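You operate a simulated robot arm through the tools that you are given. There is no shell and no other tool. Be economical: measure what you need, move in short steps, check, and stop when the job is done.

You run a simulated robot arm. Do the job below in one go: nothing can be reset, and whatever is moved stays where it is left.

JOB
Switch off the heat and take the joined strips out of the splicer.
Fine: the heat goes off first, both clamps end open, the strips lie on the table, still joined.

It is judged by the outcome, as a careful person would: the job done as asked, and still so three seconds after it is handed in. It fails if anything else is knocked over, pushed out of place, dropped, spilled or broken.

ROBOT AND FRAMES
A 6-joint arm with a two-finger parallel gripper, fixed in place. Base frame: the origin is at the foot of the arm, x ahead of it, y to its left, z up. Lengths are in m, angles in rad, forces in N, time in s.
With the tool pointing down near the work surface it reaches from about 0.16 to 0.42 m from the base axis. Its first joint turns from -1.152 to 1.152 rad. Payload 1.57 kg.
The TCP is the grasp point between the finger pads, 0.03 m short of the fingertips. In the tool frame z runs along the fingers and y along their closing line. Largest opening 0.08 m; finger width 0.017, thickness 0.012; the body of the gripper, 0.04 by 0.082 m, starts 0.08 m behind the TCP.
Orientation is that of the tool frame in the base frame, as a unit quaternion [x, y, z, w]. With the fingers straight down and closing along the base's y, the tool's x points along the base's -x, its y along +y and its z along -z.

CONTROLS
- The arm moves only by the tool step_arm. Its argument "commands" is one flat list of numbers, 7 for each row, row after row: the opening in per cent of the stroke, from 0 (shut) to 100 (fully open), then the shift along the base's x, y, z in mm, then the turn, a rotation vector about the base's x, y, z in rad. In form: [grip, tx, ty, tz, rx, ry, rz, grip, tx, ty, tz, rx, ry, rz, ...]. A call has 1 to 20 rows; each row shifts and turns the commanded pose from where the row before left it. Rows are played at 5 a second. More than 0.05 m and 0.15 rad between two rows, or a gripper value outside its range, and nothing of the call is played. A pose out of reach is approached as far as the arm can. The call stops where the force on the tool passes 40 N (or 10 N more than at its start, if that is more) or the arm is blocked; 0.2 s more then pass. The fingers move at their own pace (about 0.153 m/s each) and stop on an object; they squeeze with about 29 N. The grip force told is the motor's: it shows also when the fingers shut on nothing. Time passes only in rows, and 0.2 s behind the last, so rows that do not move let the fingers close. It gives the time, the measured TCP pose, the force on the tool (base axes), the opening and the grip force at its end, in the units of the frame above (readings bear some noise), with the torque about the TCP (base axes, N m) and any sound that the robot's microphone picked up.
- Cameras (640 x 400 px; columns grow to the right, rows downward): "scene" is fixed at [0.057, -0.3511, 0.401]; the picture's right is [0.66, -0.75, 0.00], its down [-0.59, -0.52, -0.62] and it looks along [0.47, 0.41, -0.79] (base axes); focal length 214 px, centre (320, 200). "wrist" rides on the gripper at [0.072, -0.007, -0.122] in the tool frame; the picture's right is [0.09, 1.00, 0.00], its down [-0.84, 0.08, -0.54] and it looks along [-0.54, 0.05, 0.84] (tool axes); focal length 238 px, centre (320, 200). There is no depth. A picture from a camera that has moved, and an enlarged one, comes with that camera's place and axes in the base frame and with its lens.
- capture(camera): a new picture of that camera. It takes no simulated time.
- enlarge(camera, box): a new picture of the part [left, top, right, bottom] of that camera's present view, enlarged. It takes no simulated time.
- hand_in(): hands the job in; it is judged then, once.

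Go step by step. Nothing tells you positions but the pictures and the camera data: compare them with the known pose of the tool, close in by small moves and look again before you grip or let go. The budget is 120 turns and 64 pictures, counting those below and the enlarged ones. Unless the task says otherwise, let go and move clear before handing in, and close with one line.

The tools are called after "Emit:" by a JSON object that holds its "name" and its "arguments". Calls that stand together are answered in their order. step_arm: Moves the arm, as the interface text tells. Its arguments: {"type":"object","properties":{"commands":{"type":"array","items":{"type":"number"}}},"required":["commands"]} The other tools are called the same way: capture (camera) takes a picture; enlarge (camera, box) takes an enlarged picture of a part of a camera's view; hand_in () hands the job in.

At the start:

```text
clock: 0.0
position: [0.1424, -0.1795, 0.2786]
ee_rot: [0.0, 1.0, -0.001, 0.001]
force: [0.0, -0.5, 0.2]
wrist_torque: [0.0, 0.01, 0.0]
opening: 0.08
grasp_force: 0.0
```

scene: 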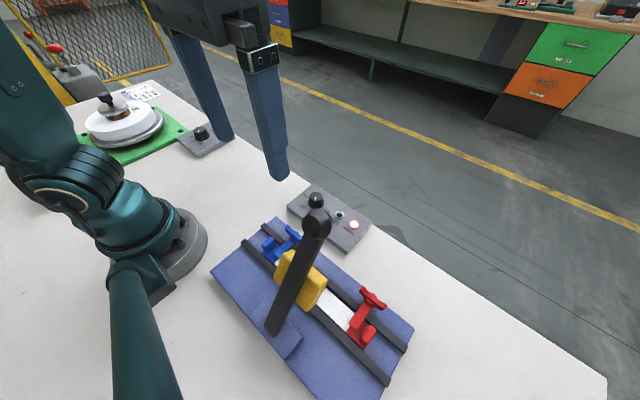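
wrist: 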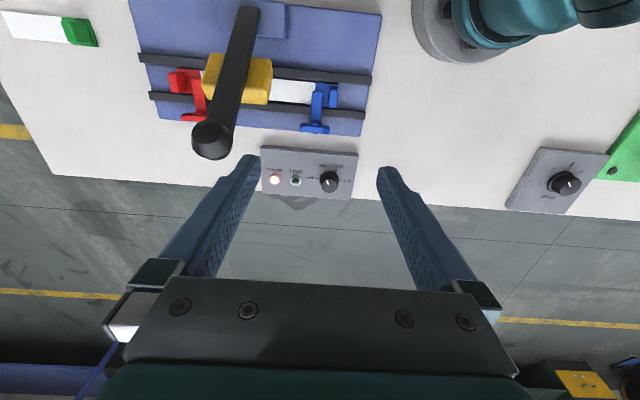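

I see a splicer (blue base, yellow heated head on a black lever, red and blue clamps) and a control box with a knob and lamp. I'll look closer before moving.

Emit:
{"name": "enlarge", "arguments": {"camera": "scene", "box": [200, 170, 430, 400]}}

Emit:
{"name": "enlarge", "arguments": {"camera": "wrist", "box": [250, 130, 370, 205]}}

Emit:
{"name": "enlarge", "arguments": {"camera": "wrist", "box": [120, 0, 400, 175]}}

```text
1.74 times, centred on (315, 285) of scene
camera zoom: at [0.057, -0.3511, 0.401], right [0.66, -0.75, 0.0], down [-0.59, -0.52, -0.62], along [0.47, 0.41, -0.79], focal length 373 px, centre (329, 52)
```

zoom: 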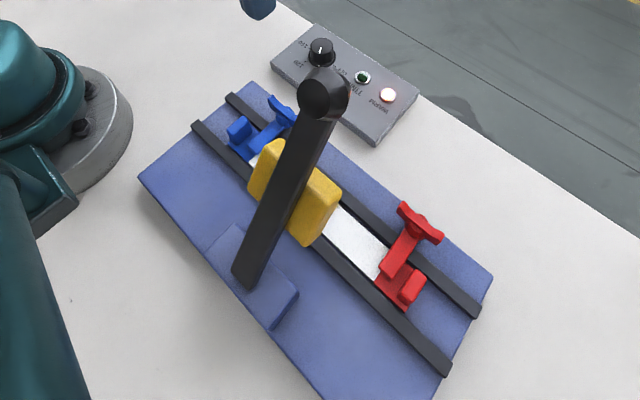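

```text
5.33 times, centred on (310, 168) of wrist
camera zoom: at [0.0705, -0.186, 0.4005], right [-0.09, 1.0, 0.0], down [0.84, 0.08, 0.54], along [0.54, 0.05, -0.84], focal length 1271 px, centre (373, 373)
```

zoom: 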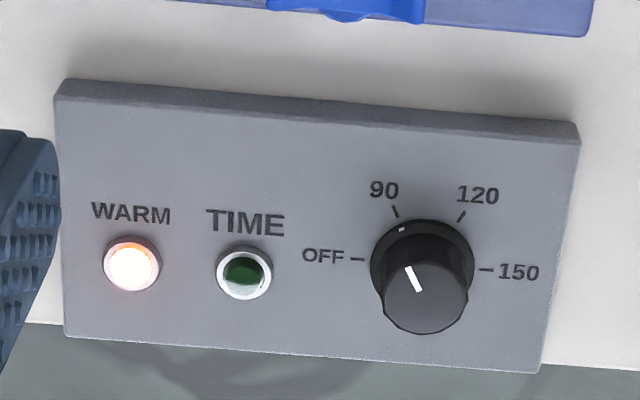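

```text
2.29 times, centred on (260, 88) of wrist
camera zoom: at [0.0705, -0.186, 0.4005], right [-0.09, 1.0, 0.0], down [0.84, 0.08, 0.54], along [0.54, 0.05, -0.84], focal length 545 px, centre (457, 457)
```

zoom: 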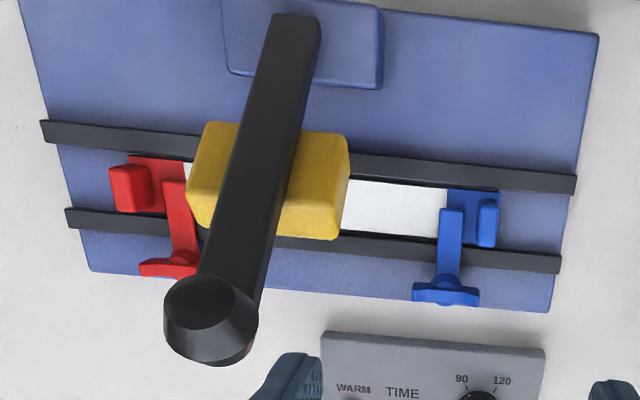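

The lever with the yellow head is already up (ball ≈ (0.144,-0.27,0.207)). The knob is at ≈ (0.273,-0.150), pointing at 90, and OFF is counter-clockwise. I'll move above the knob with a partly closed gripper.

Emit:
{"name": "step_arm", "arguments": {"commands": [60, 26, 6, -10, 0, 0, 0, 60, 26, 6, -25, 0, 0, 0, 60, 26, 6, -30, 0, 0, 0, 60, 26, 6, -35, 0, 0, 0, 60, 26.6, 5.5, -38, 0, 0, 0]}}

Emit:
{"name": "capture", "arguments": {"camera": "wrist"}}

Emit:
{"name": "capture", "arguments": {"camera": "scene"}}

```text
clock: 1.2
position: [0.2742, -0.1491, 0.1405]
ee_rot: [0.0, 1.0, -0.002, 0.002]
force: [-0.6, -0.3, 0.2]
wrist_torque: [-0.02, -0.01, -0.02]
opening: 0.0481
grasp_force: 0.1
```

```text
58 pictures are left
camera wrist: at [0.2024, -0.1558, 0.2615], right [-0.09, 1.0, 0.0], down [0.84, 0.08, 0.54], along [0.54, 0.05, -0.84], focal length 238 px, centre (320, 200)
```

wrist: 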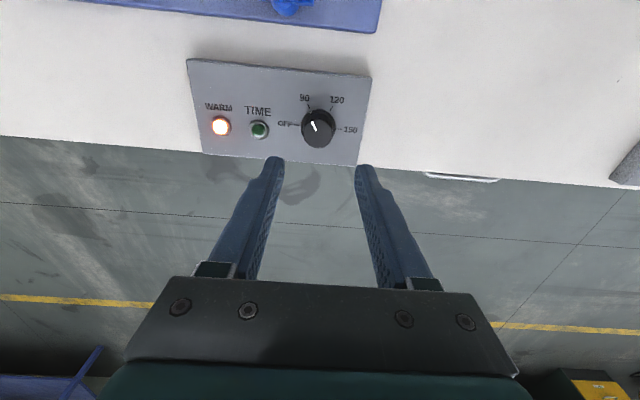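

```text
57 pictures are left
```

scene: 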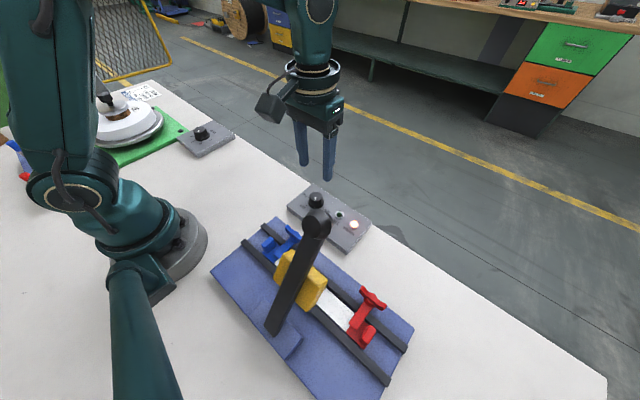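

I need a more exact fix on the knob, so I'll enlarge both views.

Emit:
{"name": "enlarge", "arguments": {"camera": "wrist", "box": [180, 50, 390, 180]}}

Emit:
{"name": "enlarge", "arguments": {"camera": "scene", "box": [270, 120, 390, 260]}}

```text
3.05 times, centred on (285, 115) of wrist
camera zoom: at [0.2024, -0.1558, 0.2615], right [-0.09, 1.0, 0.0], down [0.84, 0.08, 0.54], along [0.54, 0.05, -0.84], focal length 726 px, centre (427, 459)
```

zoom: 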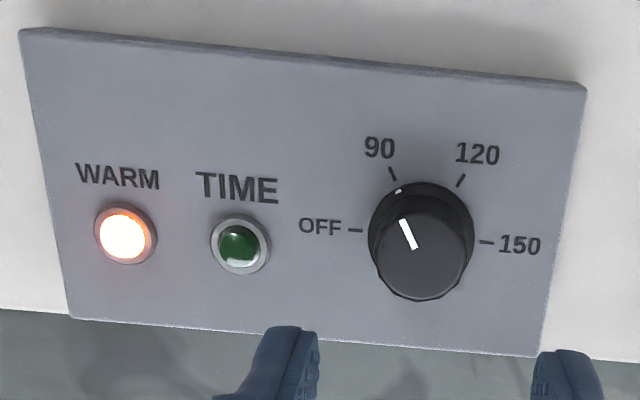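

```text
2.86 times, centred on (330, 190) of scene
camera zoom: at [0.057, -0.3511, 0.401], right [0.66, -0.75, 0.0], down [-0.59, -0.52, -0.62], along [0.47, 0.41, -0.79], focal length 613 px, centre (291, 229)
```

zoom: 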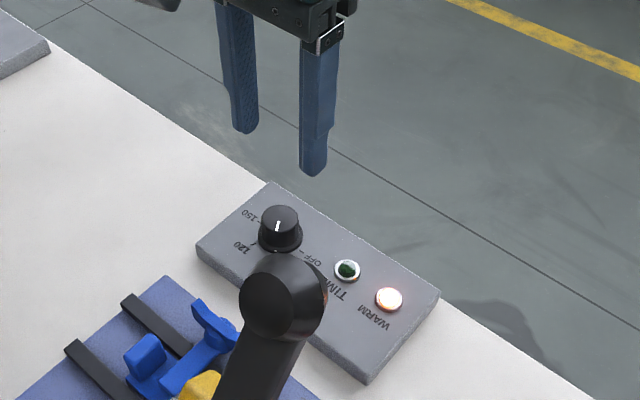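

Refined: knob centre ≈ (0.269,-0.151), top ≈ 0.045. I'll centre, pre-rotate -30°, and come down over it.

Emit:
{"name": "step_arm", "arguments": {"commands": [60, -2.5, -1, -10, 0, 0, -0.13, 60, -2.5, -1, -10, 0, 0, -0.13, 60, 0, 0, -10, 0, 0, -0.13, 60, 0, 0, -10, 0, 0, -0.13, 60, 0, 0, -10, 0, 0, 0, 60, 0, 0, -10, 0, 0, 0]}}

Emit:
{"name": "enlarge", "arguments": {"camera": "wrist", "box": [200, 40, 440, 190]}}

Emit:
{"name": "enlarge", "arguments": {"camera": "scene", "box": [270, 120, 390, 260]}}

```text
clock: 2.6
position: [0.2681, -0.1537, 0.0816]
ee_rot: [0.258, 0.966, -0.002, 0.001]
force: [0.1, -1.1, 0.0]
wrist_torque: [0.01, 0.0, 0.0]
opening: 0.0483
grasp_force: 0.2
```

```text
2.67 times, centred on (320, 115) of wrist
camera zoom: at [0.2022, -0.1223, 0.2024], right [0.42, 0.91, 0.0], down [0.76, -0.35, 0.54], along [0.49, -0.23, -0.84], focal length 636 px, centre (320, 427)
```

zoom: 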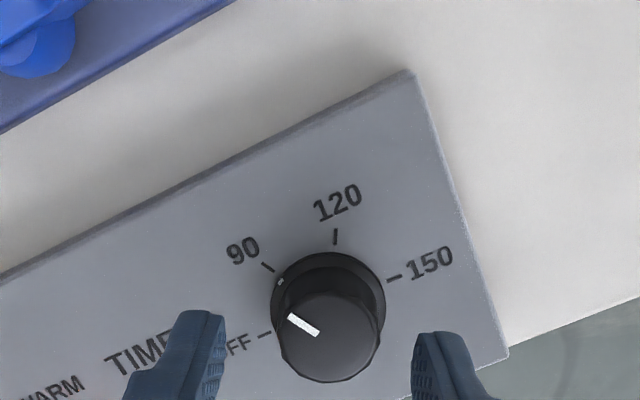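

```text
2.86 times, centred on (330, 190) of scene
camera zoom: at [0.057, -0.3511, 0.401], right [0.66, -0.75, 0.0], down [-0.59, -0.52, -0.62], along [0.47, 0.41, -0.79], focal length 613 px, centre (291, 229)
```

zoom: 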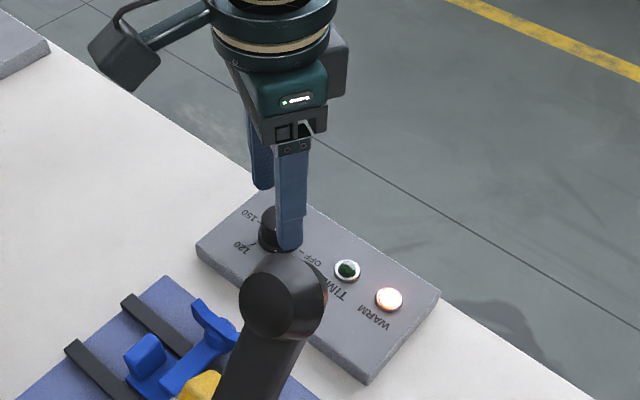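

The knob sits nicely between the fingers. I'll lower to 0.062 and close.

Emit:
{"name": "step_arm", "arguments": {"commands": [60, 0.5, 1.2, -7, 0, 0, 0, 60, 0.5, 1.2, -7, 0, 0, 0, 60, 0, 0, -5, 0, 0, 0, 0, 0, 0, 0, 0, 0, 0, 0, 0, 0, 0, 0, 0, 0]}}

Emit:
{"name": "enlarge", "arguments": {"camera": "wrist", "box": [200, 40, 440, 190]}}

```text
clock: 3.8
position: [0.2696, -0.1509, 0.0626]
ee_rot: [0.258, 0.966, -0.002, 0.0]
force: [-0.7, -0.3, 3.7]
wrist_torque: [0.01, 0.06, -0.03]
opening: 0.0282
grasp_force: 38.0
```

```text
2.67 times, centred on (320, 115) of wrist
camera zoom: at [0.2035, -0.1201, 0.1839], right [0.42, 0.91, 0.0], down [0.76, -0.35, 0.54], along [0.49, -0.23, -0.84], focal length 636 px, centre (320, 427)
```

zoom: 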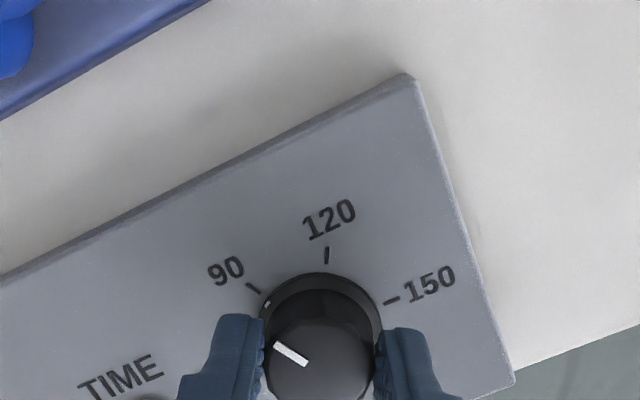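

The knob is gripped at 28 mm. I'll turn it counter-clockwise 60°.

Emit:
{"name": "step_arm", "arguments": {"commands": [0, 0, 0, 0, 0, 0, 0.13, 0, 0, 0, 0, 0, 0, 0.13, 0, 0, 0, 0, 0, 0, 0.13, 0, 0, 0, 0, 0, 0, 0.13, 0, 0, 0, 0, 0, 0, 0.13, 0, 0, 0, 0, 0, 0, 0.13, 0, 0, 0, 0, 0, 0, 0.13, 0, 0, 0, 0, 0, 0, 0.13]}}

Emit:
{"name": "capture", "arguments": {"camera": "wrist"}}

```text
clock: 5.2
position: [0.2689, -0.1514, 0.0625]
ee_rot: [-0.11, 0.994, -0.006, 0.0]
force: [-0.8, -2.1, -1.6]
wrist_torque: [0.01, -0.02, -0.02]
opening: 0.028
grasp_force: 38.2
stopped in row 6: the force on the tool passed its limit at 41 N (the readings are from after the stop); the commanded pose is now the measured one
```

```text
51 pictures are left
camera wrist: at [0.2, -0.1731, 0.1841], right [-0.31, 0.95, -0.01], down [0.8, 0.26, 0.54], along [0.52, 0.16, -0.84], focal length 238 px, centre (320, 200)
```

wrist: 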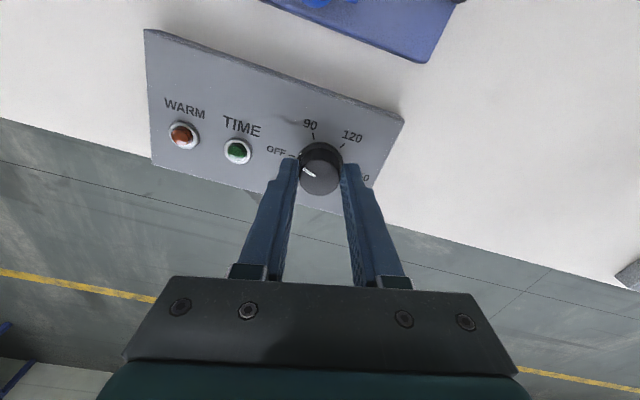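

The WARM lamp went dark. I'll check where the pointer stands.

Emit:
{"name": "enlarge", "arguments": {"camera": "wrist", "box": [250, 100, 390, 200]}}

```text
4.00 times, centred on (320, 150) of wrist
camera zoom: at [0.2, -0.1731, 0.1841], right [-0.31, 0.95, -0.01], down [0.8, 0.26, 0.54], along [0.52, 0.16, -0.84], focal length 953 px, centre (320, 400)
```

zoom: 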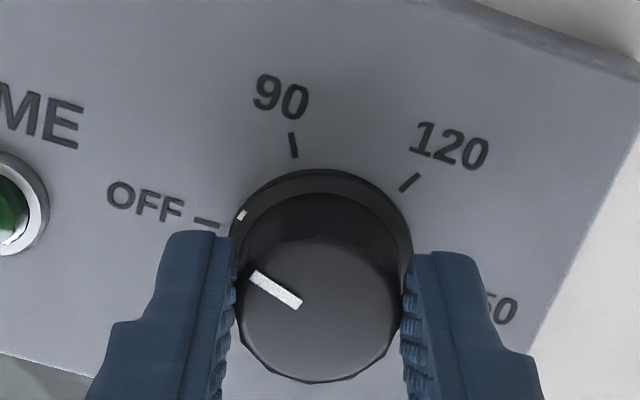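

The pointer is still ~10° short of OFF. I'll turn slowly a little further.

Emit:
{"name": "step_arm", "arguments": {"commands": [0, 0, 0, 0, 0, 0, 0.05, 0, 0, 0, 0, 0, 0, 0.05, 0, 0, 0, 0, 0, 0, 0.05, 0, 0, 0, 0, 0, 0, 0.05]}}

Emit:
{"name": "enlarge", "arguments": {"camera": "wrist", "box": [250, 100, 390, 200]}}

```text
clock: 6.2
position: [0.2696, -0.1532, 0.0633]
ee_rot: [-0.21, 0.978, -0.005, 0.001]
force: [-3.5, -4.0, 8.7]
wrist_torque: [-0.23, 0.28, 0.0]
opening: 0.028
grasp_force: 38.3
```

```text
4.00 times, centred on (320, 150) of wrist
camera zoom: at [0.2057, -0.187, 0.1841], right [-0.49, 0.87, -0.01], down [0.73, 0.42, 0.54], along [0.47, 0.26, -0.84], focal length 953 px, centre (320, 400)
```

zoom: 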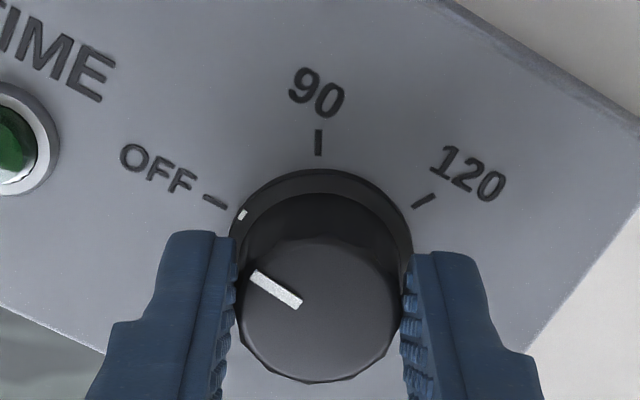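

The mark now lines up with OFF and the lamp is dark. I'll release, rise, and square the wrist.

Emit:
{"name": "step_arm", "arguments": {"commands": [60, 0, 0, 0, 0, 0, 0, 60, 0, 0, 0, 0, 0, 0, 60, 0, 0, 15, 0, 0, 0, 60, 0, 0, 25, 0, 0, -0.1, 60, 0, 0, 40, 0, 0, -0.13, 60, -10, 0, 40, 0, 0, -0.13, 60, -10, 0, 40, 0, 0, -0.05]}}

Emit:
{"name": "capture", "arguments": {"camera": "wrist"}}

Emit:
{"name": "enlarge", "arguments": {"camera": "scene", "box": [200, 170, 430, 400]}}

```text
clock: 7.8
position: [0.25, -0.1515, 0.225]
ee_rot: [-0.003, 1.0, -0.006, -0.001]
force: [-0.3, 0.3, 0.5]
wrist_torque: [0.0, 0.01, 0.01]
opening: 0.0482
grasp_force: 0.0
```

```text
48 pictures are left
camera wrist: at [0.1777, -0.1579, 0.346], right [-0.1, 0.99, -0.01], down [0.84, 0.09, 0.54], along [0.54, 0.04, -0.84], focal length 238 px, centre (320, 200)
```

wrist: 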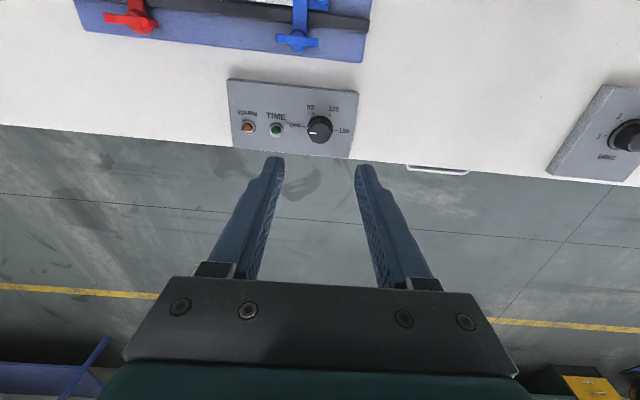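

```text
1.74 times, centred on (315, 285) of scene
camera zoom: at [0.057, -0.3511, 0.401], right [0.66, -0.75, 0.0], down [-0.59, -0.52, -0.62], along [0.47, 0.41, -0.79], focal length 373 px, centre (329, 52)
```

zoom: 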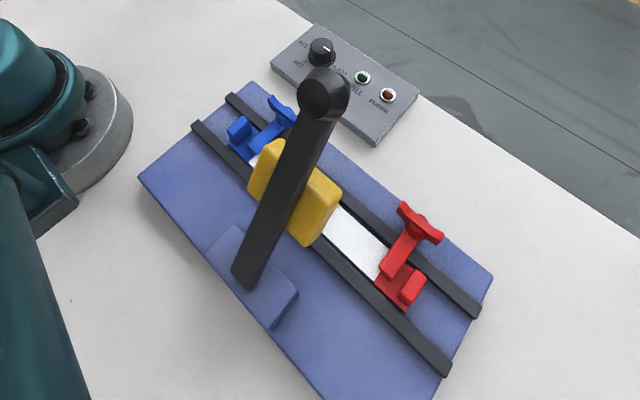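

The heat is off. Next I'll study the clamps from the scene camera.

Emit:
{"name": "enlarge", "arguments": {"camera": "scene", "box": [325, 270, 405, 350]}}

Emit:
{"name": "enlarge", "arguments": {"camera": "scene", "box": [250, 215, 320, 275]}}

```text
5.00 times, centred on (365, 310) of scene
camera zoom: at [0.057, -0.3511, 0.401], right [0.66, -0.75, 0.0], down [-0.59, -0.52, -0.62], along [0.47, 0.41, -0.79], focal length 1072 px, centre (95, -350)
```

zoom: 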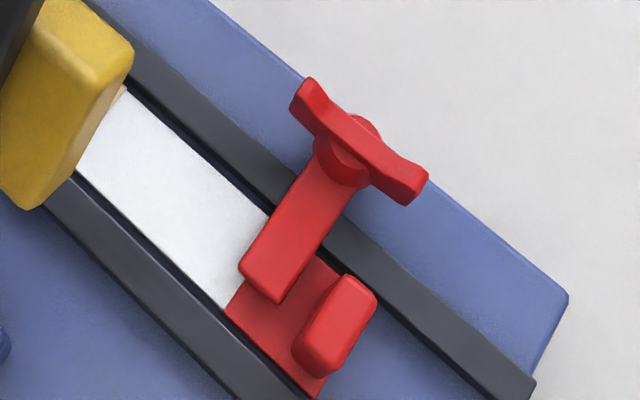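

```text
6.67 times, centred on (285, 245) of scene
camera zoom: at [0.057, -0.3511, 0.401], right [0.66, -0.75, 0.0], down [-0.59, -0.52, -0.62], along [0.47, 0.41, -0.79], focal length 1430 px, centre (553, -100)
```

zoom: 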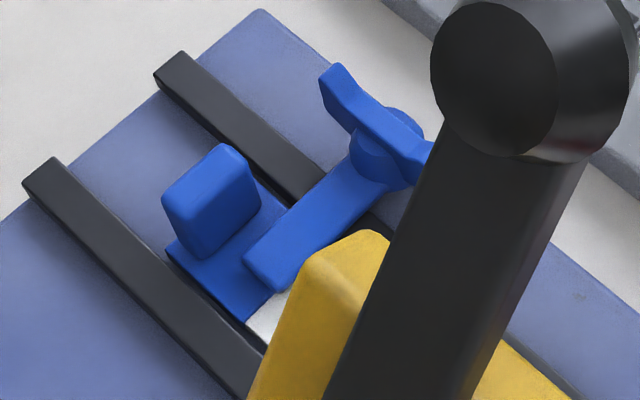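

The clamps look like bars on a vertical pivot with wing handles: blue wing ≈ (0.174,-0.185,0.05), red ≈ (0.174,-0.358,0.05). The coloured strip ends carry upright tabs. I'll move in for a closer look at the blue clamp.

Emit:
{"name": "step_arm", "arguments": {"commands": [60, -13, -11, -20, 0, 0, 0, 60, -13, -11, -20, 0, 0, 0, 60, -14, -12, -25, 0, 0, 0]}}

Emit:
{"name": "capture", "arguments": {"camera": "wrist"}}

Emit:
{"name": "enlarge", "arguments": {"camera": "wrist", "box": [220, 0, 380, 100]}}

```text
clock: 8.6
position: [0.2104, -0.1872, 0.158]
ee_rot: [-0.005, 1.0, -0.006, 0.0]
force: [1.0, 0.4, 0.8]
wrist_torque: [-0.02, -0.01, -0.01]
opening: 0.0481
grasp_force: 0.1
```

```text
44 pictures are left
camera wrist: at [0.1374, -0.1931, 0.2786], right [-0.1, 0.99, -0.01], down [0.84, 0.09, 0.54], along [0.54, 0.05, -0.84], focal length 238 px, centre (320, 200)
```

wrist: 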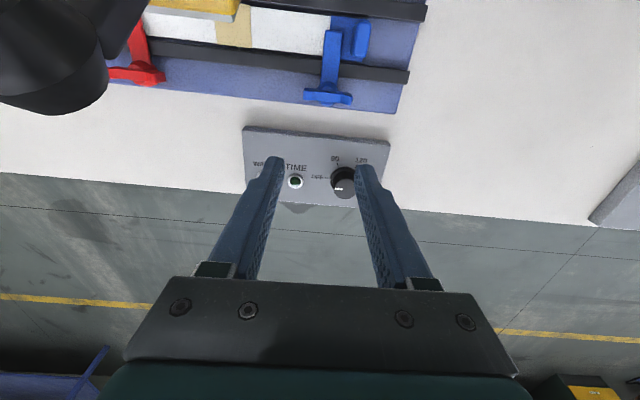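

```text
4.00 times, centred on (300, 50) of wrist
camera zoom: at [0.1374, -0.1931, 0.2786], right [-0.1, 0.99, -0.01], down [0.84, 0.09, 0.54], along [0.54, 0.05, -0.84], focal length 953 px, centre (400, 800)
```

zoom: 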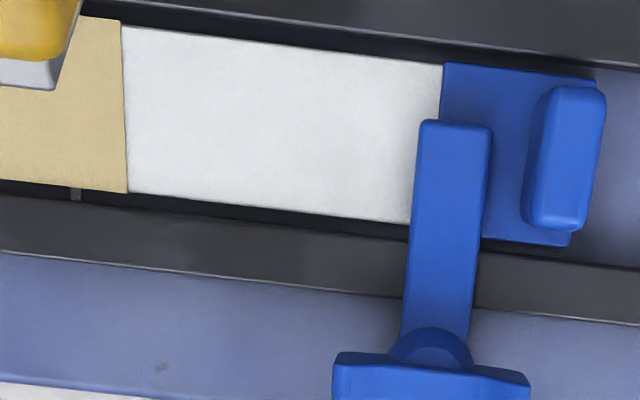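

Emit:
{"name": "enlarge", "arguments": {"camera": "wrist", "box": [280, 60, 376, 120]}}

```text
6.67 times, centred on (328, 90) of wrist
camera zoom: at [0.1374, -0.1931, 0.2786], right [-0.1, 0.99, -0.01], down [0.84, 0.09, 0.54], along [0.54, 0.05, -0.84], focal length 1589 px, centre (267, 933)
```

zoom: 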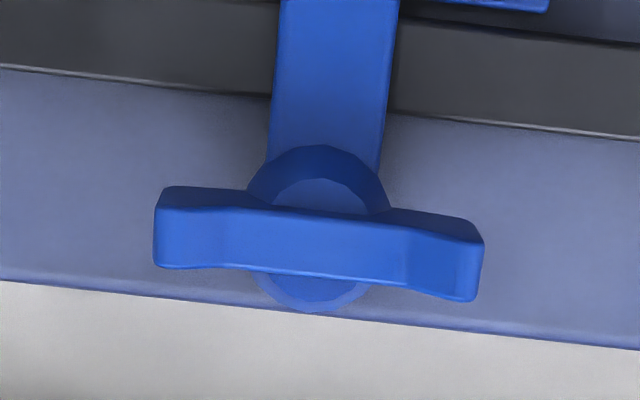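

The clamp is a vertical-axis wing, and its bar must swing away from the tab (blue: counter-clockwise). I'll turn the tool -90° so the fingers grip across the wing, and move above it.

Emit:
{"name": "step_arm", "arguments": {"commands": [60, -3.4, 0.3, 0, 0, 0, -0.1428, 60, -3.4, 0.3, 0, 0, 0, -0.1428, 60, -3.4, 0.3, 0, 0, 0, -0.1428, 60, -3.4, 0.3, 0, 0, 0, -0.1428, 60, -3.4, 0.3, 0, 0, 0, -0.1428, 60, -3.4, 0.3, 0, 0, 0, -0.1428, 60, -3.4, 0.3, 0, 0, 0, -0.1428, 60, -3.4, 0.3, 0, 0, 0, -0.1428, 60, -3.4, 0.3, -10, 0, 0, -0.1428, 60, -3.4, 0.3, -15, 0, 0, -0.1428, 60, -3.4, 0.3, -15, 0, 0, -0.1428]}}

Emit:
{"name": "capture", "arguments": {"camera": "wrist"}}

Emit:
{"name": "enlarge", "arguments": {"camera": "wrist", "box": [220, 60, 420, 185]}}

```text
clock: 11.0
position: [0.1706, -0.1817, 0.1177]
ee_rot: [0.705, 0.709, -0.004, -0.004]
force: [0.7, -0.6, -0.7]
wrist_torque: [0.0, -0.03, -0.04]
opening: 0.0478
grasp_force: 0.1
```

```text
41 pictures are left
camera wrist: at [0.1656, -0.1105, 0.2391], right [0.99, 0.1, -0.01], down [0.09, -0.84, 0.54], along [0.04, -0.54, -0.84], focal length 238 px, centre (320, 200)
```

wrist: 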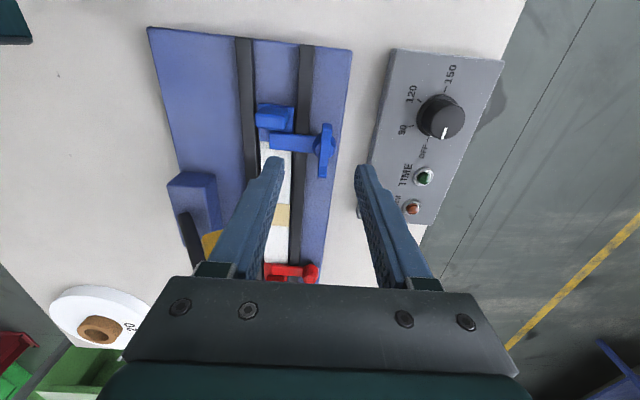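

```text
3.20 times, centred on (320, 122) of wrist
camera zoom: at [0.1656, -0.1105, 0.2391], right [0.99, 0.1, -0.01], down [0.09, -0.84, 0.54], along [0.04, -0.54, -0.84], focal length 763 px, centre (320, 448)
```

zoom: 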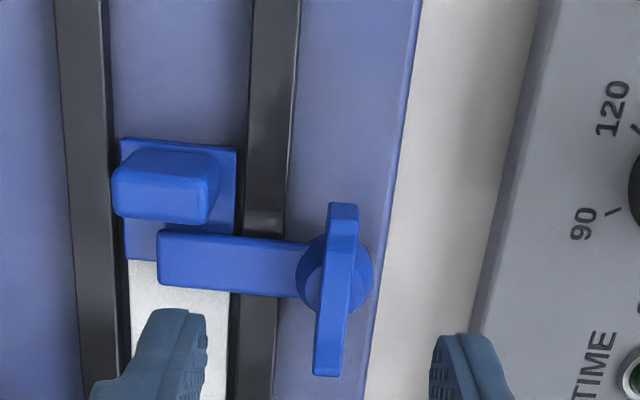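

Wing centre ≈ (0.174,-0.183). I'll centre, narrow the opening, and descend partway for a check.

Emit:
{"name": "step_arm", "arguments": {"commands": [40, 3, -1, -10, 0, 0, 0, 40, 0, 0, -10, 0, 0, 0, 40, 0, 0, -8, 0, 0, 0]}}

Emit:
{"name": "enlarge", "arguments": {"camera": "wrist", "box": [220, 80, 420, 205]}}

Emit:
{"name": "enlarge", "arguments": {"camera": "scene", "box": [250, 190, 330, 275]}}

```text
clock: 11.8
position: [0.1749, -0.1842, 0.09]
ee_rot: [0.704, 0.71, -0.004, -0.005]
force: [1.0, 0.0, 0.0]
wrist_torque: [0.02, 0.02, 0.02]
opening: 0.0321
grasp_force: 0.0
```

```text
3.20 times, centred on (320, 142) of wrist
camera zoom: at [0.1692, -0.1126, 0.2107], right [0.99, 0.1, -0.01], down [0.09, -0.84, 0.54], along [0.05, -0.54, -0.84], focal length 763 px, centre (320, 384)
```

zoom: 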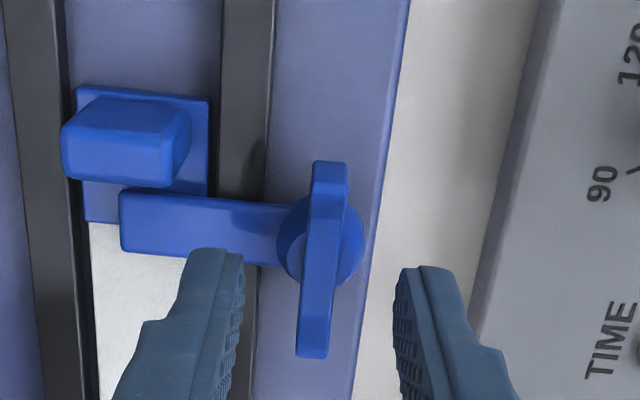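

```text
4.71 times, centred on (290, 232) of scene
camera zoom: at [0.057, -0.3511, 0.401], right [0.66, -0.75, 0.0], down [-0.59, -0.52, -0.62], along [0.47, 0.41, -0.79], focal length 1009 px, centre (461, 47)
```

zoom: 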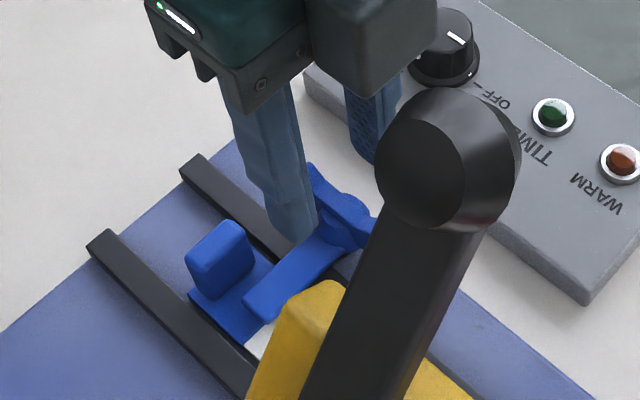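

Well aligned. I'll descend the last bit in small steps.

Emit:
{"name": "step_arm", "arguments": {"commands": [40, 1, 1, -5, 0, 0, 0, 40, 0, 0, -5, 0, 0, 0, 40, 0, 0, -4, 0, 0, 0, 40, 0, 0, -3, 0, 0, 0]}}

Emit:
{"name": "enlarge", "arguments": {"camera": "wrist", "box": [220, 80, 420, 205]}}

Emit:
{"name": "enlarge", "arguments": {"camera": "scene", "box": [250, 190, 330, 275]}}

```text
clock: 12.8
position: [0.176, -0.1828, 0.073]
ee_rot: [0.703, 0.711, -0.004, -0.005]
force: [0.3, 0.0, -0.7]
wrist_torque: [0.01, -0.02, 0.03]
opening: 0.0319
grasp_force: 0.1
```

```text
3.20 times, centred on (320, 142) of wrist
camera zoom: at [0.1696, -0.1118, 0.1938], right [0.99, 0.1, -0.01], down [0.09, -0.84, 0.54], along [0.05, -0.54, -0.84], focal length 763 px, centre (320, 384)
```

zoom: 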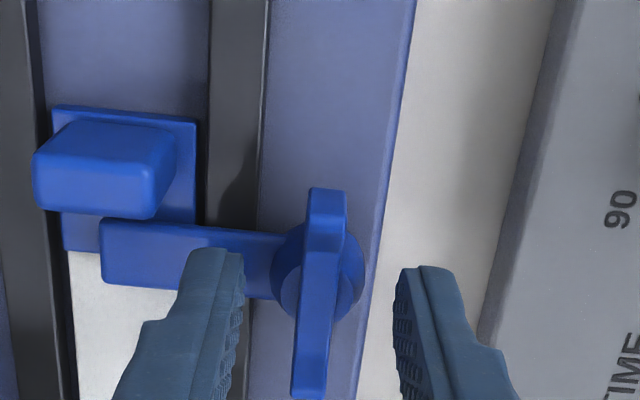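

```text
4.71 times, centred on (290, 232) of scene
camera zoom: at [0.057, -0.3511, 0.401], right [0.66, -0.75, 0.0], down [-0.59, -0.52, -0.62], along [0.47, 0.41, -0.79], focal length 1009 px, centre (461, 47)
```

zoom: 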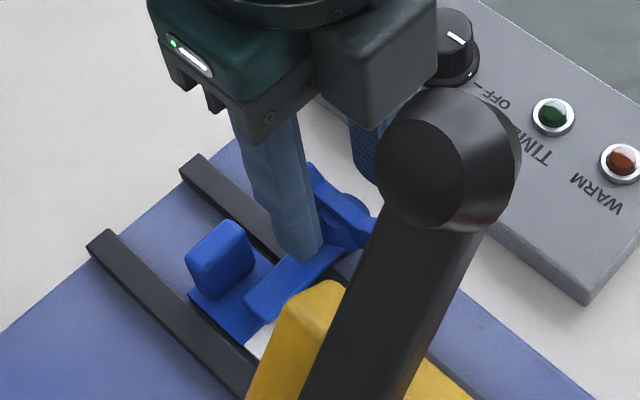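

No contact yet, and the fingertips are near the wing's level. I'll close gently and read the opening.

Emit:
{"name": "step_arm", "arguments": {"commands": [15, 0, 0, 0, 0, 0, 0, 0, 0, 0, 0, 0, 0, 0, 0, 0, 0, 0, 0, 0, 0]}}

Emit:
{"name": "enlarge", "arguments": {"camera": "wrist", "box": [220, 80, 420, 205]}}

```text
clock: 13.6
position: [0.1746, -0.1838, 0.0727]
ee_rot: [0.703, 0.711, -0.004, -0.005]
force: [-7.7, -3.2, 0.6]
wrist_torque: [-0.19, -0.22, -0.01]
opening: 0.008
grasp_force: 26.9
```

```text
3.20 times, centred on (320, 142) of wrist
camera zoom: at [0.1693, -0.1118, 0.1937], right [0.99, 0.1, -0.01], down [0.09, -0.84, 0.54], along [0.04, -0.54, -0.84], focal length 763 px, centre (320, 384)
```

zoom: 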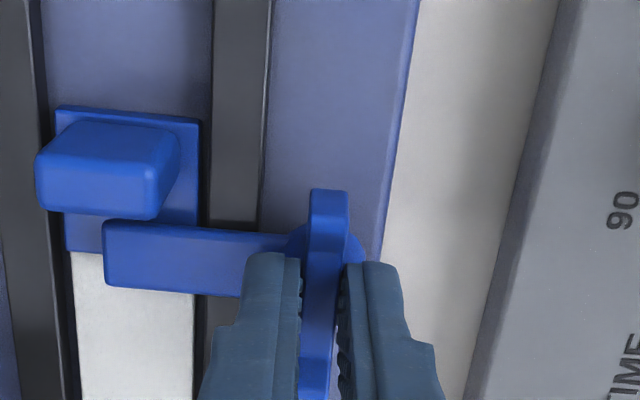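

The wing is gripped at 8 mm. I'll turn counter-clockwise a little to test.

Emit:
{"name": "step_arm", "arguments": {"commands": [0, -1, 0, 0, 0, 0, 0.08, 0, 0, 0, 0, 0, 0, 0.1, 0, 0, 0, 0, 0, 0, 0.1]}}

Emit:
{"name": "enlarge", "arguments": {"camera": "wrist", "box": [220, 80, 420, 205]}}

```text
clock: 14.4
position: [0.1751, -0.1824, 0.0718]
ee_rot: [0.596, 0.803, -0.005, -0.004]
force: [-8.2, -7.1, -3.4]
wrist_torque: [0.34, -0.14, -0.02]
opening: 0.0076
grasp_force: 26.6
```

```text
3.20 times, centred on (320, 142) of wrist
camera zoom: at [0.149, -0.1162, 0.1937], right [0.93, 0.38, -0.01], down [0.32, -0.78, 0.54], along [0.19, -0.5, -0.84], focal length 763 px, centre (320, 384)
```

zoom: 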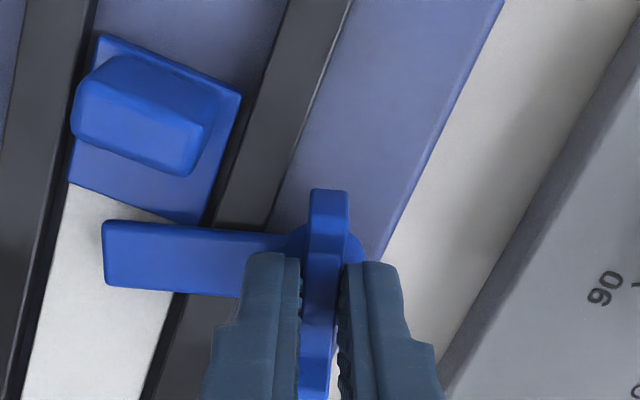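

The bar follows and the strip stays put. I'll continue to about 90°.

Emit:
{"name": "step_arm", "arguments": {"commands": [0, 0, 0, 0, 0, 0, 0.125, 0, 0, 0, 0, 0, 0, 0.125, 0, 0, 0, 0, 0, 0, 0.125, 0, 0, 0, 0, 0, 0, 0.125, 0, 0, 0, 0, 0, 0, 0.125]}}

Emit:
{"name": "step_arm", "arguments": {"commands": [0, 0, 0, 0, 0, 0, 0.125, 0, 0, 0, 0, 0, 0, 0.125, 0, 0, 0, 0, 0, 0, 0.125, 0, 0, 0, 0, 0, 0, 0.125, 0, 0, 0, 0, 0, 0, 0.125]}}

Emit:
{"name": "capture", "arguments": {"camera": "wrist"}}

```text
clock: 15.6
position: [0.1739, -0.1828, 0.0719]
ee_rot: [0.32, 0.948, -0.007, -0.004]
force: [-24.6, -26.5, -10.0]
wrist_torque: [-0.46, -0.11, -0.03]
opening: 0.0075
grasp_force: 26.9
```

```text
clock: 16.8
position: [0.1767, -0.1844, 0.0726]
ee_rot: [0.011, 1.0, -0.009, 0.0]
force: [-18.3, -31.0, -1.8]
wrist_torque: [-0.27, 0.18, -0.03]
opening: 0.0082
grasp_force: 27.8
```

```text
33 pictures are left
camera wrist: at [0.1027, -0.1874, 0.1944], right [-0.07, 1.0, -0.02], down [0.84, 0.07, 0.54], along [0.54, 0.02, -0.84], focal length 238 px, centre (320, 200)
```

wrist: 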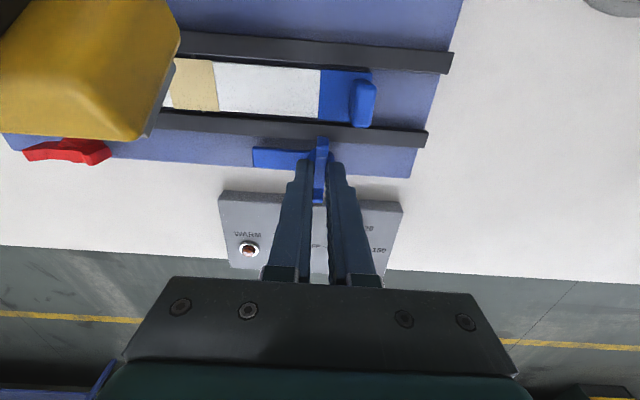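

The blue clamp is fully open. I'll release it, rise, and travel around the lever's ball to the red side.

Emit:
{"name": "step_arm", "arguments": {"commands": [40, 0, 0, 0, 0, 0, 0, 40, 0, 0, 0, 0, 0, 0, 40, 0, 0, 10, 0, 0, 0, 40, 10, 0, 40, 0, 0, 0, 40, 15, 0, 40, 0, 0, 0, 40, 12, -10, 40, 0, 0, 0, 40, 0, -40, 5, 0, 0, 0, 40, 0, -40, 0, 0, 0, 0, 40, 0, -40, 0, 0, 0, 0, 40, -10, -40, 0, 0, 0, 0]}}

Emit:
{"name": "capture", "arguments": {"camera": "scene"}}

Emit:
{"name": "capture", "arguments": {"camera": "wrist"}}

```text
clock: 19.0
position: [0.1891, -0.3244, 0.1939]
ee_rot: [0.015, 1.0, -0.004, 0.0]
force: [0.5, 0.4, 1.0]
wrist_torque: [0.02, -0.03, -0.02]
opening: 0.0321
grasp_force: 0.0
out of reach, approached as far as the arm can: row 9, 10
```

```text
32 pictures are left
```

scene: 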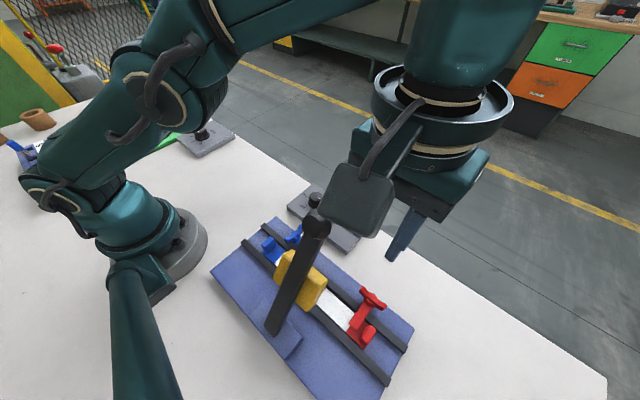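

```text
31 pictures are left
camera wrist: at [0.1165, -0.326, 0.3157], right [-0.06, 1.0, -0.01], down [0.84, 0.06, 0.54], along [0.54, 0.02, -0.84], focal length 238 px, centre (320, 200)
```

wrist: 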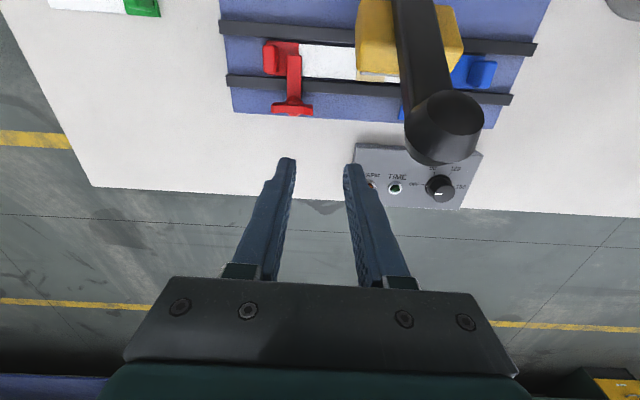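

I've reached the height limit there. The red wing is at ≈ (0.173,-0.356). I'll rotate +90° up here, clear of the ball, and then move over and down.

Emit:
{"name": "step_arm", "arguments": {"commands": [40, 0, 0, -5, 0, 0, 0.1428, 40, 0, 0, 0, 0, 0, 0.1428, 40, 0, 0, 0, 0, 0, 0.1428, 40, 0, 0, 0, 0, 0, 0.1428, 40, 0, 0, 0, 0, 0, 0.1428, 40, 0, 0, 0, 0, 0, 0.1428, 40, 0, 0, 0, 0, 0, 0.1428, 40, 0, 0, 0, 0, 0, 0.1428, 40, 0, 0, 0, 0, 0, 0.1428, 40, 0, 0, 0, 0, 0, 0.1428, 40, 0, 0, 0, 0, 0, 0.1428]}}

```text
clock: 21.4
position: [0.1895, -0.3238, 0.1894]
ee_rot: [-0.696, 0.718, -0.005, 0.004]
force: [-1.2, 0.1, -0.5]
wrist_torque: [-0.03, -0.01, -0.02]
opening: 0.032
grasp_force: 0.0
```

Rotation works. Now over the red wing and down.

Emit:
{"name": "step_arm", "arguments": {"commands": [40, -5, -11, -20, 0, 0, 0, 40, -5, -11, -20, 0, 0, 0, 40, -5, -10, -20, 0, 0, 0, 40, 0, 0, -20, 0, 0, 0]}}

Emit:
{"name": "enlarge", "arguments": {"camera": "wrist", "box": [220, 60, 420, 185]}}

Emit:
{"name": "enlarge", "arguments": {"camera": "scene", "box": [300, 220, 440, 350]}}

```text
clock: 22.4
position: [0.1732, -0.3565, 0.1101]
ee_rot: [-0.696, 0.718, -0.005, 0.004]
force: [0.3, 0.3, 0.1]
wrist_torque: [-0.02, 0.01, 0.0]
opening: 0.0319
grasp_force: 0.0
```

```text
3.20 times, centred on (320, 122) of wrist
camera zoom: at [0.1764, -0.4273, 0.2317], right [-1.0, -0.06, -0.01], down [-0.06, 0.84, 0.54], along [-0.02, 0.54, -0.84], focal length 763 px, centre (320, 448)
```

zoom: 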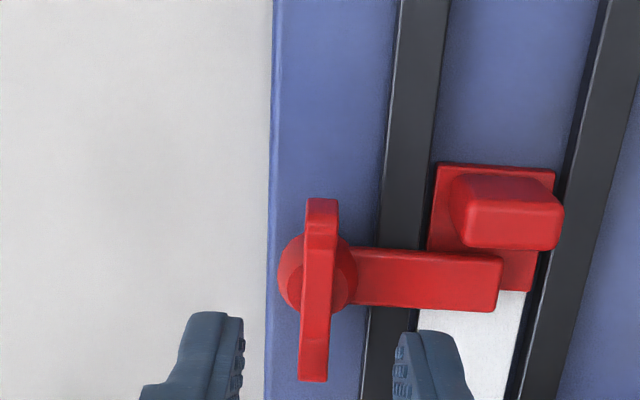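

```text
3.08 times, centred on (370, 285) of scene
camera zoom: at [0.057, -0.3511, 0.401], right [0.66, -0.75, 0.0], down [-0.59, -0.52, -0.62], along [0.47, 0.41, -0.79], focal length 660 px, centre (166, -62)
```

zoom: 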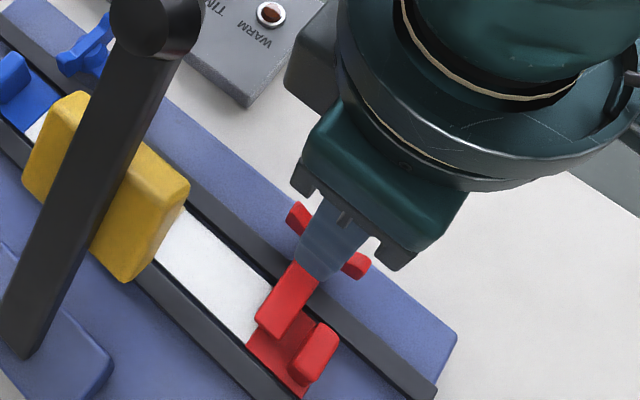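

Aligned to within 2 mm. I'll descend to the same height as on the blue one and close.

Emit:
{"name": "step_arm", "arguments": {"commands": [40, 1.5, -1.5, -12, 0, 0, 0, 40, 0, 0, -12, 0, 0, 0, 40, 0, 0, -8, 0, 0, 0, 40, 0, 0, -5, 0, 0, 0, 15, 0, 0, 0, 0, 0, 0, 0, 0, 0, 0, 0, 0, 0, 0, 0, 0, 0, 0, 0, 0]}}

Emit:
{"name": "enlarge", "arguments": {"camera": "wrist", "box": [220, 60, 420, 185]}}

```text
clock: 24.0
position: [0.1744, -0.3565, 0.0731]
ee_rot: [-0.697, 0.717, -0.004, 0.003]
force: [-3.4, -1.1, -2.3]
wrist_torque: [-0.37, 0.5, -0.01]
opening: 0.0074
grasp_force: 26.8
```

```text
3.20 times, centred on (320, 122) of wrist
camera zoom: at [0.1777, -0.429, 0.1936], right [-1.0, -0.06, -0.01], down [-0.06, 0.84, 0.54], along [-0.02, 0.54, -0.84], focal length 763 px, centre (320, 448)
```

zoom: 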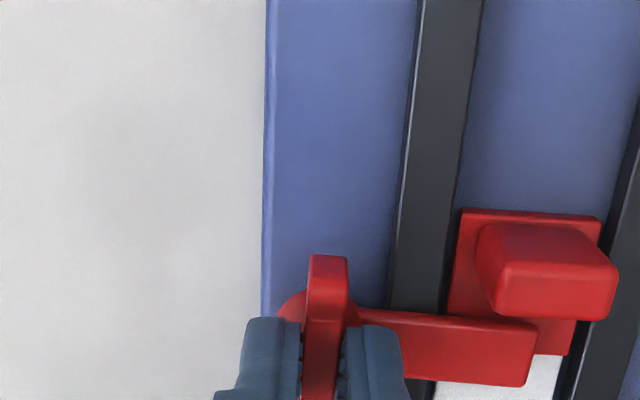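

The red wing is gripped. I'll turn it clockwise, testing first.

Emit:
{"name": "step_arm", "arguments": {"commands": [0, 0, 0, 0, 0, 0, -0.08, 0, 0, 0, 0, 0, 0, -0.1, 0, 0, 0, 0, 0, 0, -0.1]}}

Emit:
{"name": "enlarge", "arguments": {"camera": "wrist", "box": [220, 60, 420, 185]}}

```text
clock: 24.8
position: [0.1748, -0.3556, 0.0715]
ee_rot: [-0.587, 0.809, -0.003, 0.001]
force: [-22.3, -3.3, -5.4]
wrist_torque: [0.68, 0.45, 0.02]
opening: 0.0077
grasp_force: 26.9
```

```text
3.20 times, centred on (320, 122) of wrist
camera zoom: at [0.1578, -0.4271, 0.1936], right [-0.98, 0.22, 0.0], down [0.18, 0.82, 0.54], along [0.12, 0.53, -0.84], focal length 763 px, centre (320, 448)
```

zoom: 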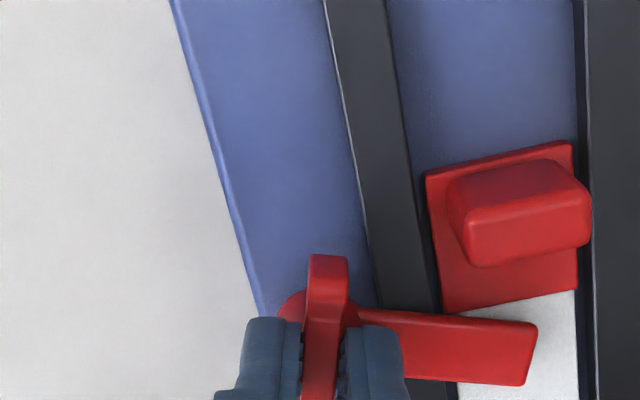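

It follows. I'll ease x slightly against the side force and continue.

Emit:
{"name": "step_arm", "arguments": {"commands": [0, -1, 0, 0, 0, 0, -0.1, 0, 0, 0, 0, 0, 0, -0.12, 0, 0, 0, 0, 0, 0, -0.12, 0, 0, 0, 0, 0, 0, -0.12]}}

Emit:
{"name": "step_arm", "arguments": {"commands": [0, 0, 0, 0, 0, 0, -0.12, 0, 0, 0, 0, 0, 0, -0.12, 0, 0, 0, 0, 0, 0, -0.12]}}

```text
clock: 25.8
position: [0.1736, -0.3566, 0.0722]
ee_rot: [-0.388, 0.922, -0.004, -0.001]
force: [-21.2, 1.5, -5.1]
wrist_torque: [0.59, 0.42, 0.04]
opening: 0.0078
grasp_force: 26.6
```

```text
clock: 26.6
position: [0.1746, -0.3561, 0.0721]
ee_rot: [-0.217, 0.976, -0.001, -0.003]
force: [-25.9, 17.3, 7.3]
wrist_torque: [0.51, 0.51, 0.04]
opening: 0.008
grasp_force: 26.6
```

Emit:
{"name": "step_arm", "arguments": {"commands": [0, -0.7, 0.7, 0, 0, 0, -0.11, 0, 0, 0.5, 0, 0, 0, -0.11, 0, 0, 0, 0, 0, 0, -0.11, 0, 0, 0, 0, 0, 0, -0.11]}}

Emit:
{"name": "capture", "arguments": {"camera": "wrist"}}

```text
clock: 27.6
position: [0.1741, -0.3551, 0.0724]
ee_rot: [0.001, 1.0, -0.003, -0.001]
force: [-17.2, 7.1, -5.1]
wrist_torque: [0.53, 0.37, 0.19]
opening: 0.0078
grasp_force: 26.4
```

```text
26 pictures are left
camera wrist: at [0.1023, -0.3607, 0.1938], right [-0.09, 1.0, -0.01], down [0.84, 0.08, 0.54], along [0.54, 0.04, -0.84], focal length 238 px, centre (320, 200)
```

wrist: 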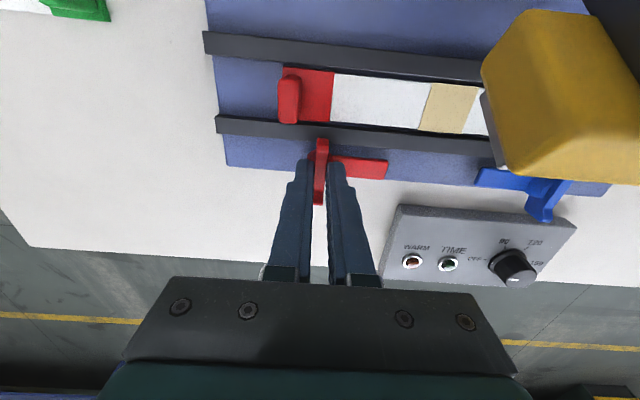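

Both clamps are open. I'll release, go back around the ball, and then above the blue tab at ≈ (0.129,-0.162).

Emit:
{"name": "step_arm", "arguments": {"commands": [40, 0, 0, 0, 0, 0, 0, 40, 0, 0, 0, 0, 0, 0, 40, 0, 0, 10, 0, 0, 0, 40, 0, 0, 40, 0, 0, 0, 40, 5, 12, 35, 0, 0, 0, 40, 8, 15, 35, 0, 0, 0, 40, 20, 20, 10, 0, 0, 0, 50, 0, 40, 0, 0, 0, 0, 50, 0, 40, 0, 0, 0, 0, 50, 0, 40, 0, 0, 0, 0, 50, -10, 26, 0, 0, 0, 0, 50, -35, 0, -20, 0, 0, 0, 50, -33, 0, -30, 0, 0, 0, 50, 0, 0, -30, 0, 0, 0]}}

Emit:
{"name": "capture", "arguments": {"camera": "wrist"}}

Emit:
{"name": "capture", "arguments": {"camera": "scene"}}

```text
clock: 30.6
position: [0.1272, -0.157, 0.1195]
ee_rot: [0.0, 1.0, -0.006, 0.0]
force: [0.8, 0.8, -0.4]
wrist_torque: [0.04, -0.04, -0.01]
opening: 0.0399
grasp_force: 0.0
out of reach, approached as far as the arm can: row 6
```

```text
25 pictures are left
camera wrist: at [0.0543, -0.1622, 0.2416], right [-0.09, 1.0, -0.01], down [0.84, 0.08, 0.54], along [0.54, 0.04, -0.84], focal length 238 px, centre (320, 200)
```

wrist: 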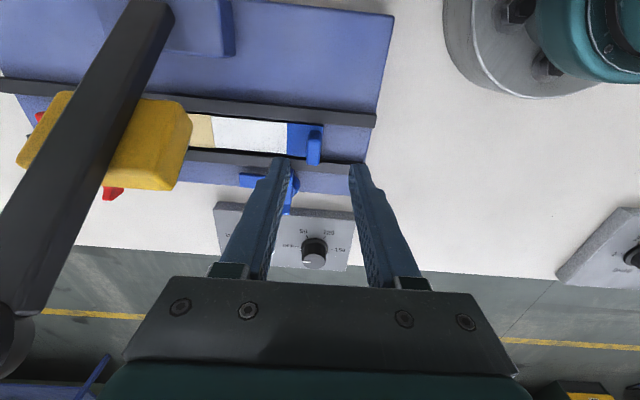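

```text
24 pictures are left
```

scene: 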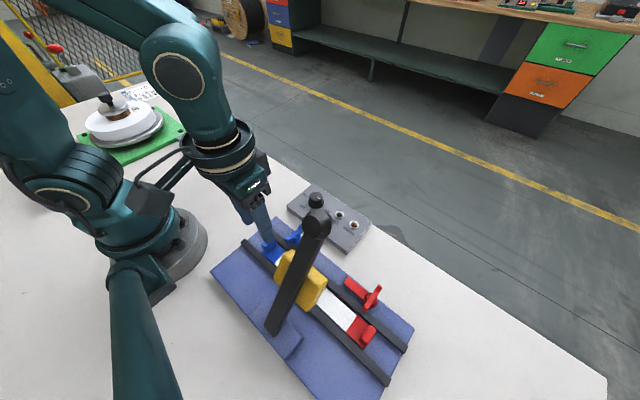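

Emit:
{"name": "enlarge", "arguments": {"camera": "wrist", "box": [220, 90, 420, 215]}}

Emit:
{"name": "enlarge", "arguments": {"camera": "scene", "box": [240, 190, 330, 280]}}

```text
3.20 times, centred on (320, 152) of wrist
camera zoom: at [0.0543, -0.1622, 0.2416], right [-0.09, 1.0, -0.01], down [0.84, 0.08, 0.54], along [0.54, 0.04, -0.84], focal length 763 px, centre (320, 352)
```

zoom: 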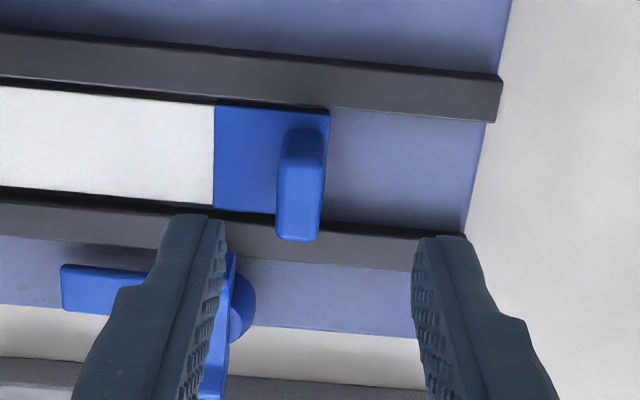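

```text
4.44 times, centred on (285, 235) of scene
camera zoom: at [0.057, -0.3511, 0.401], right [0.66, -0.75, 0.0], down [-0.59, -0.52, -0.62], along [0.47, 0.41, -0.79], focal length 953 px, centre (476, 44)
```

zoom: 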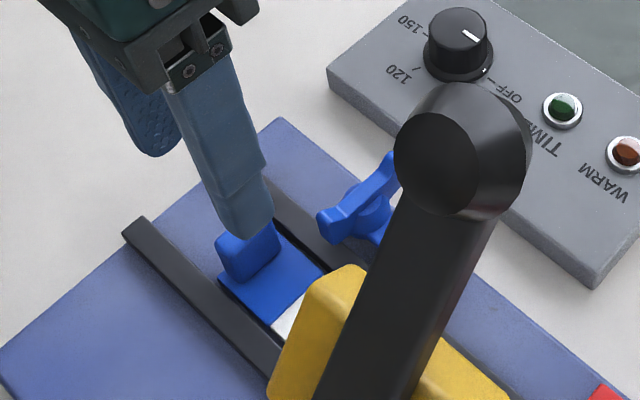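

Tab top centre ≈ (0.130,-0.1625). I'll centre and lower to just around it.

Emit:
{"name": "step_arm", "arguments": {"commands": [50, 2.5, -5.5, -15, 0, 0, 0, 50, 0, 0, -15, 0, 0, 0, 50, 0, 0, -12, 0, 0, 0, 50, 0, 0, -7, 0, 0, 0]}}

Emit:
{"name": "enlarge", "arguments": {"camera": "wrist", "box": [220, 90, 420, 215]}}

Emit:
{"name": "enlarge", "arguments": {"camera": "scene", "box": [240, 190, 330, 280]}}

```text
clock: 31.6
position: [0.1275, -0.164, 0.0695]
ee_rot: [0.0, 1.0, -0.006, -0.001]
force: [0.4, -0.2, 0.2]
wrist_torque: [0.02, -0.01, 0.05]
opening: 0.0399
grasp_force: 0.0
```

```text
3.20 times, centred on (320, 152) of wrist
camera zoom: at [0.056, -0.1688, 0.1922], right [-0.09, 1.0, -0.01], down [0.84, 0.08, 0.54], along [0.54, 0.04, -0.84], focal length 763 px, centre (320, 352)
```

zoom: 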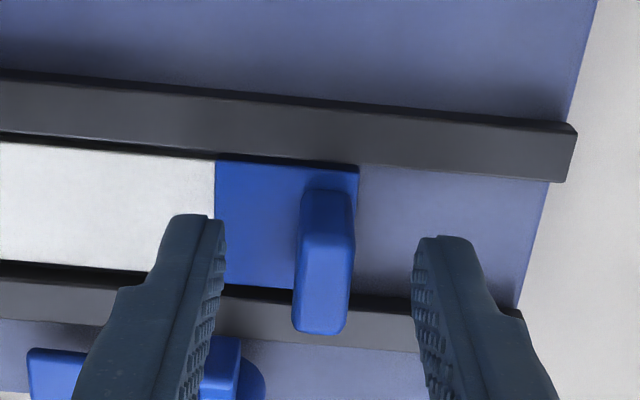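

```text
4.44 times, centred on (285, 235) of scene
camera zoom: at [0.057, -0.3511, 0.401], right [0.66, -0.75, 0.0], down [-0.59, -0.52, -0.62], along [0.47, 0.41, -0.79], focal length 953 px, centre (476, 44)
```

zoom: 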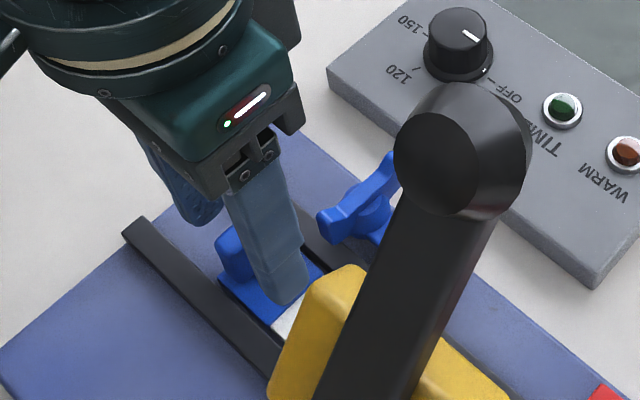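

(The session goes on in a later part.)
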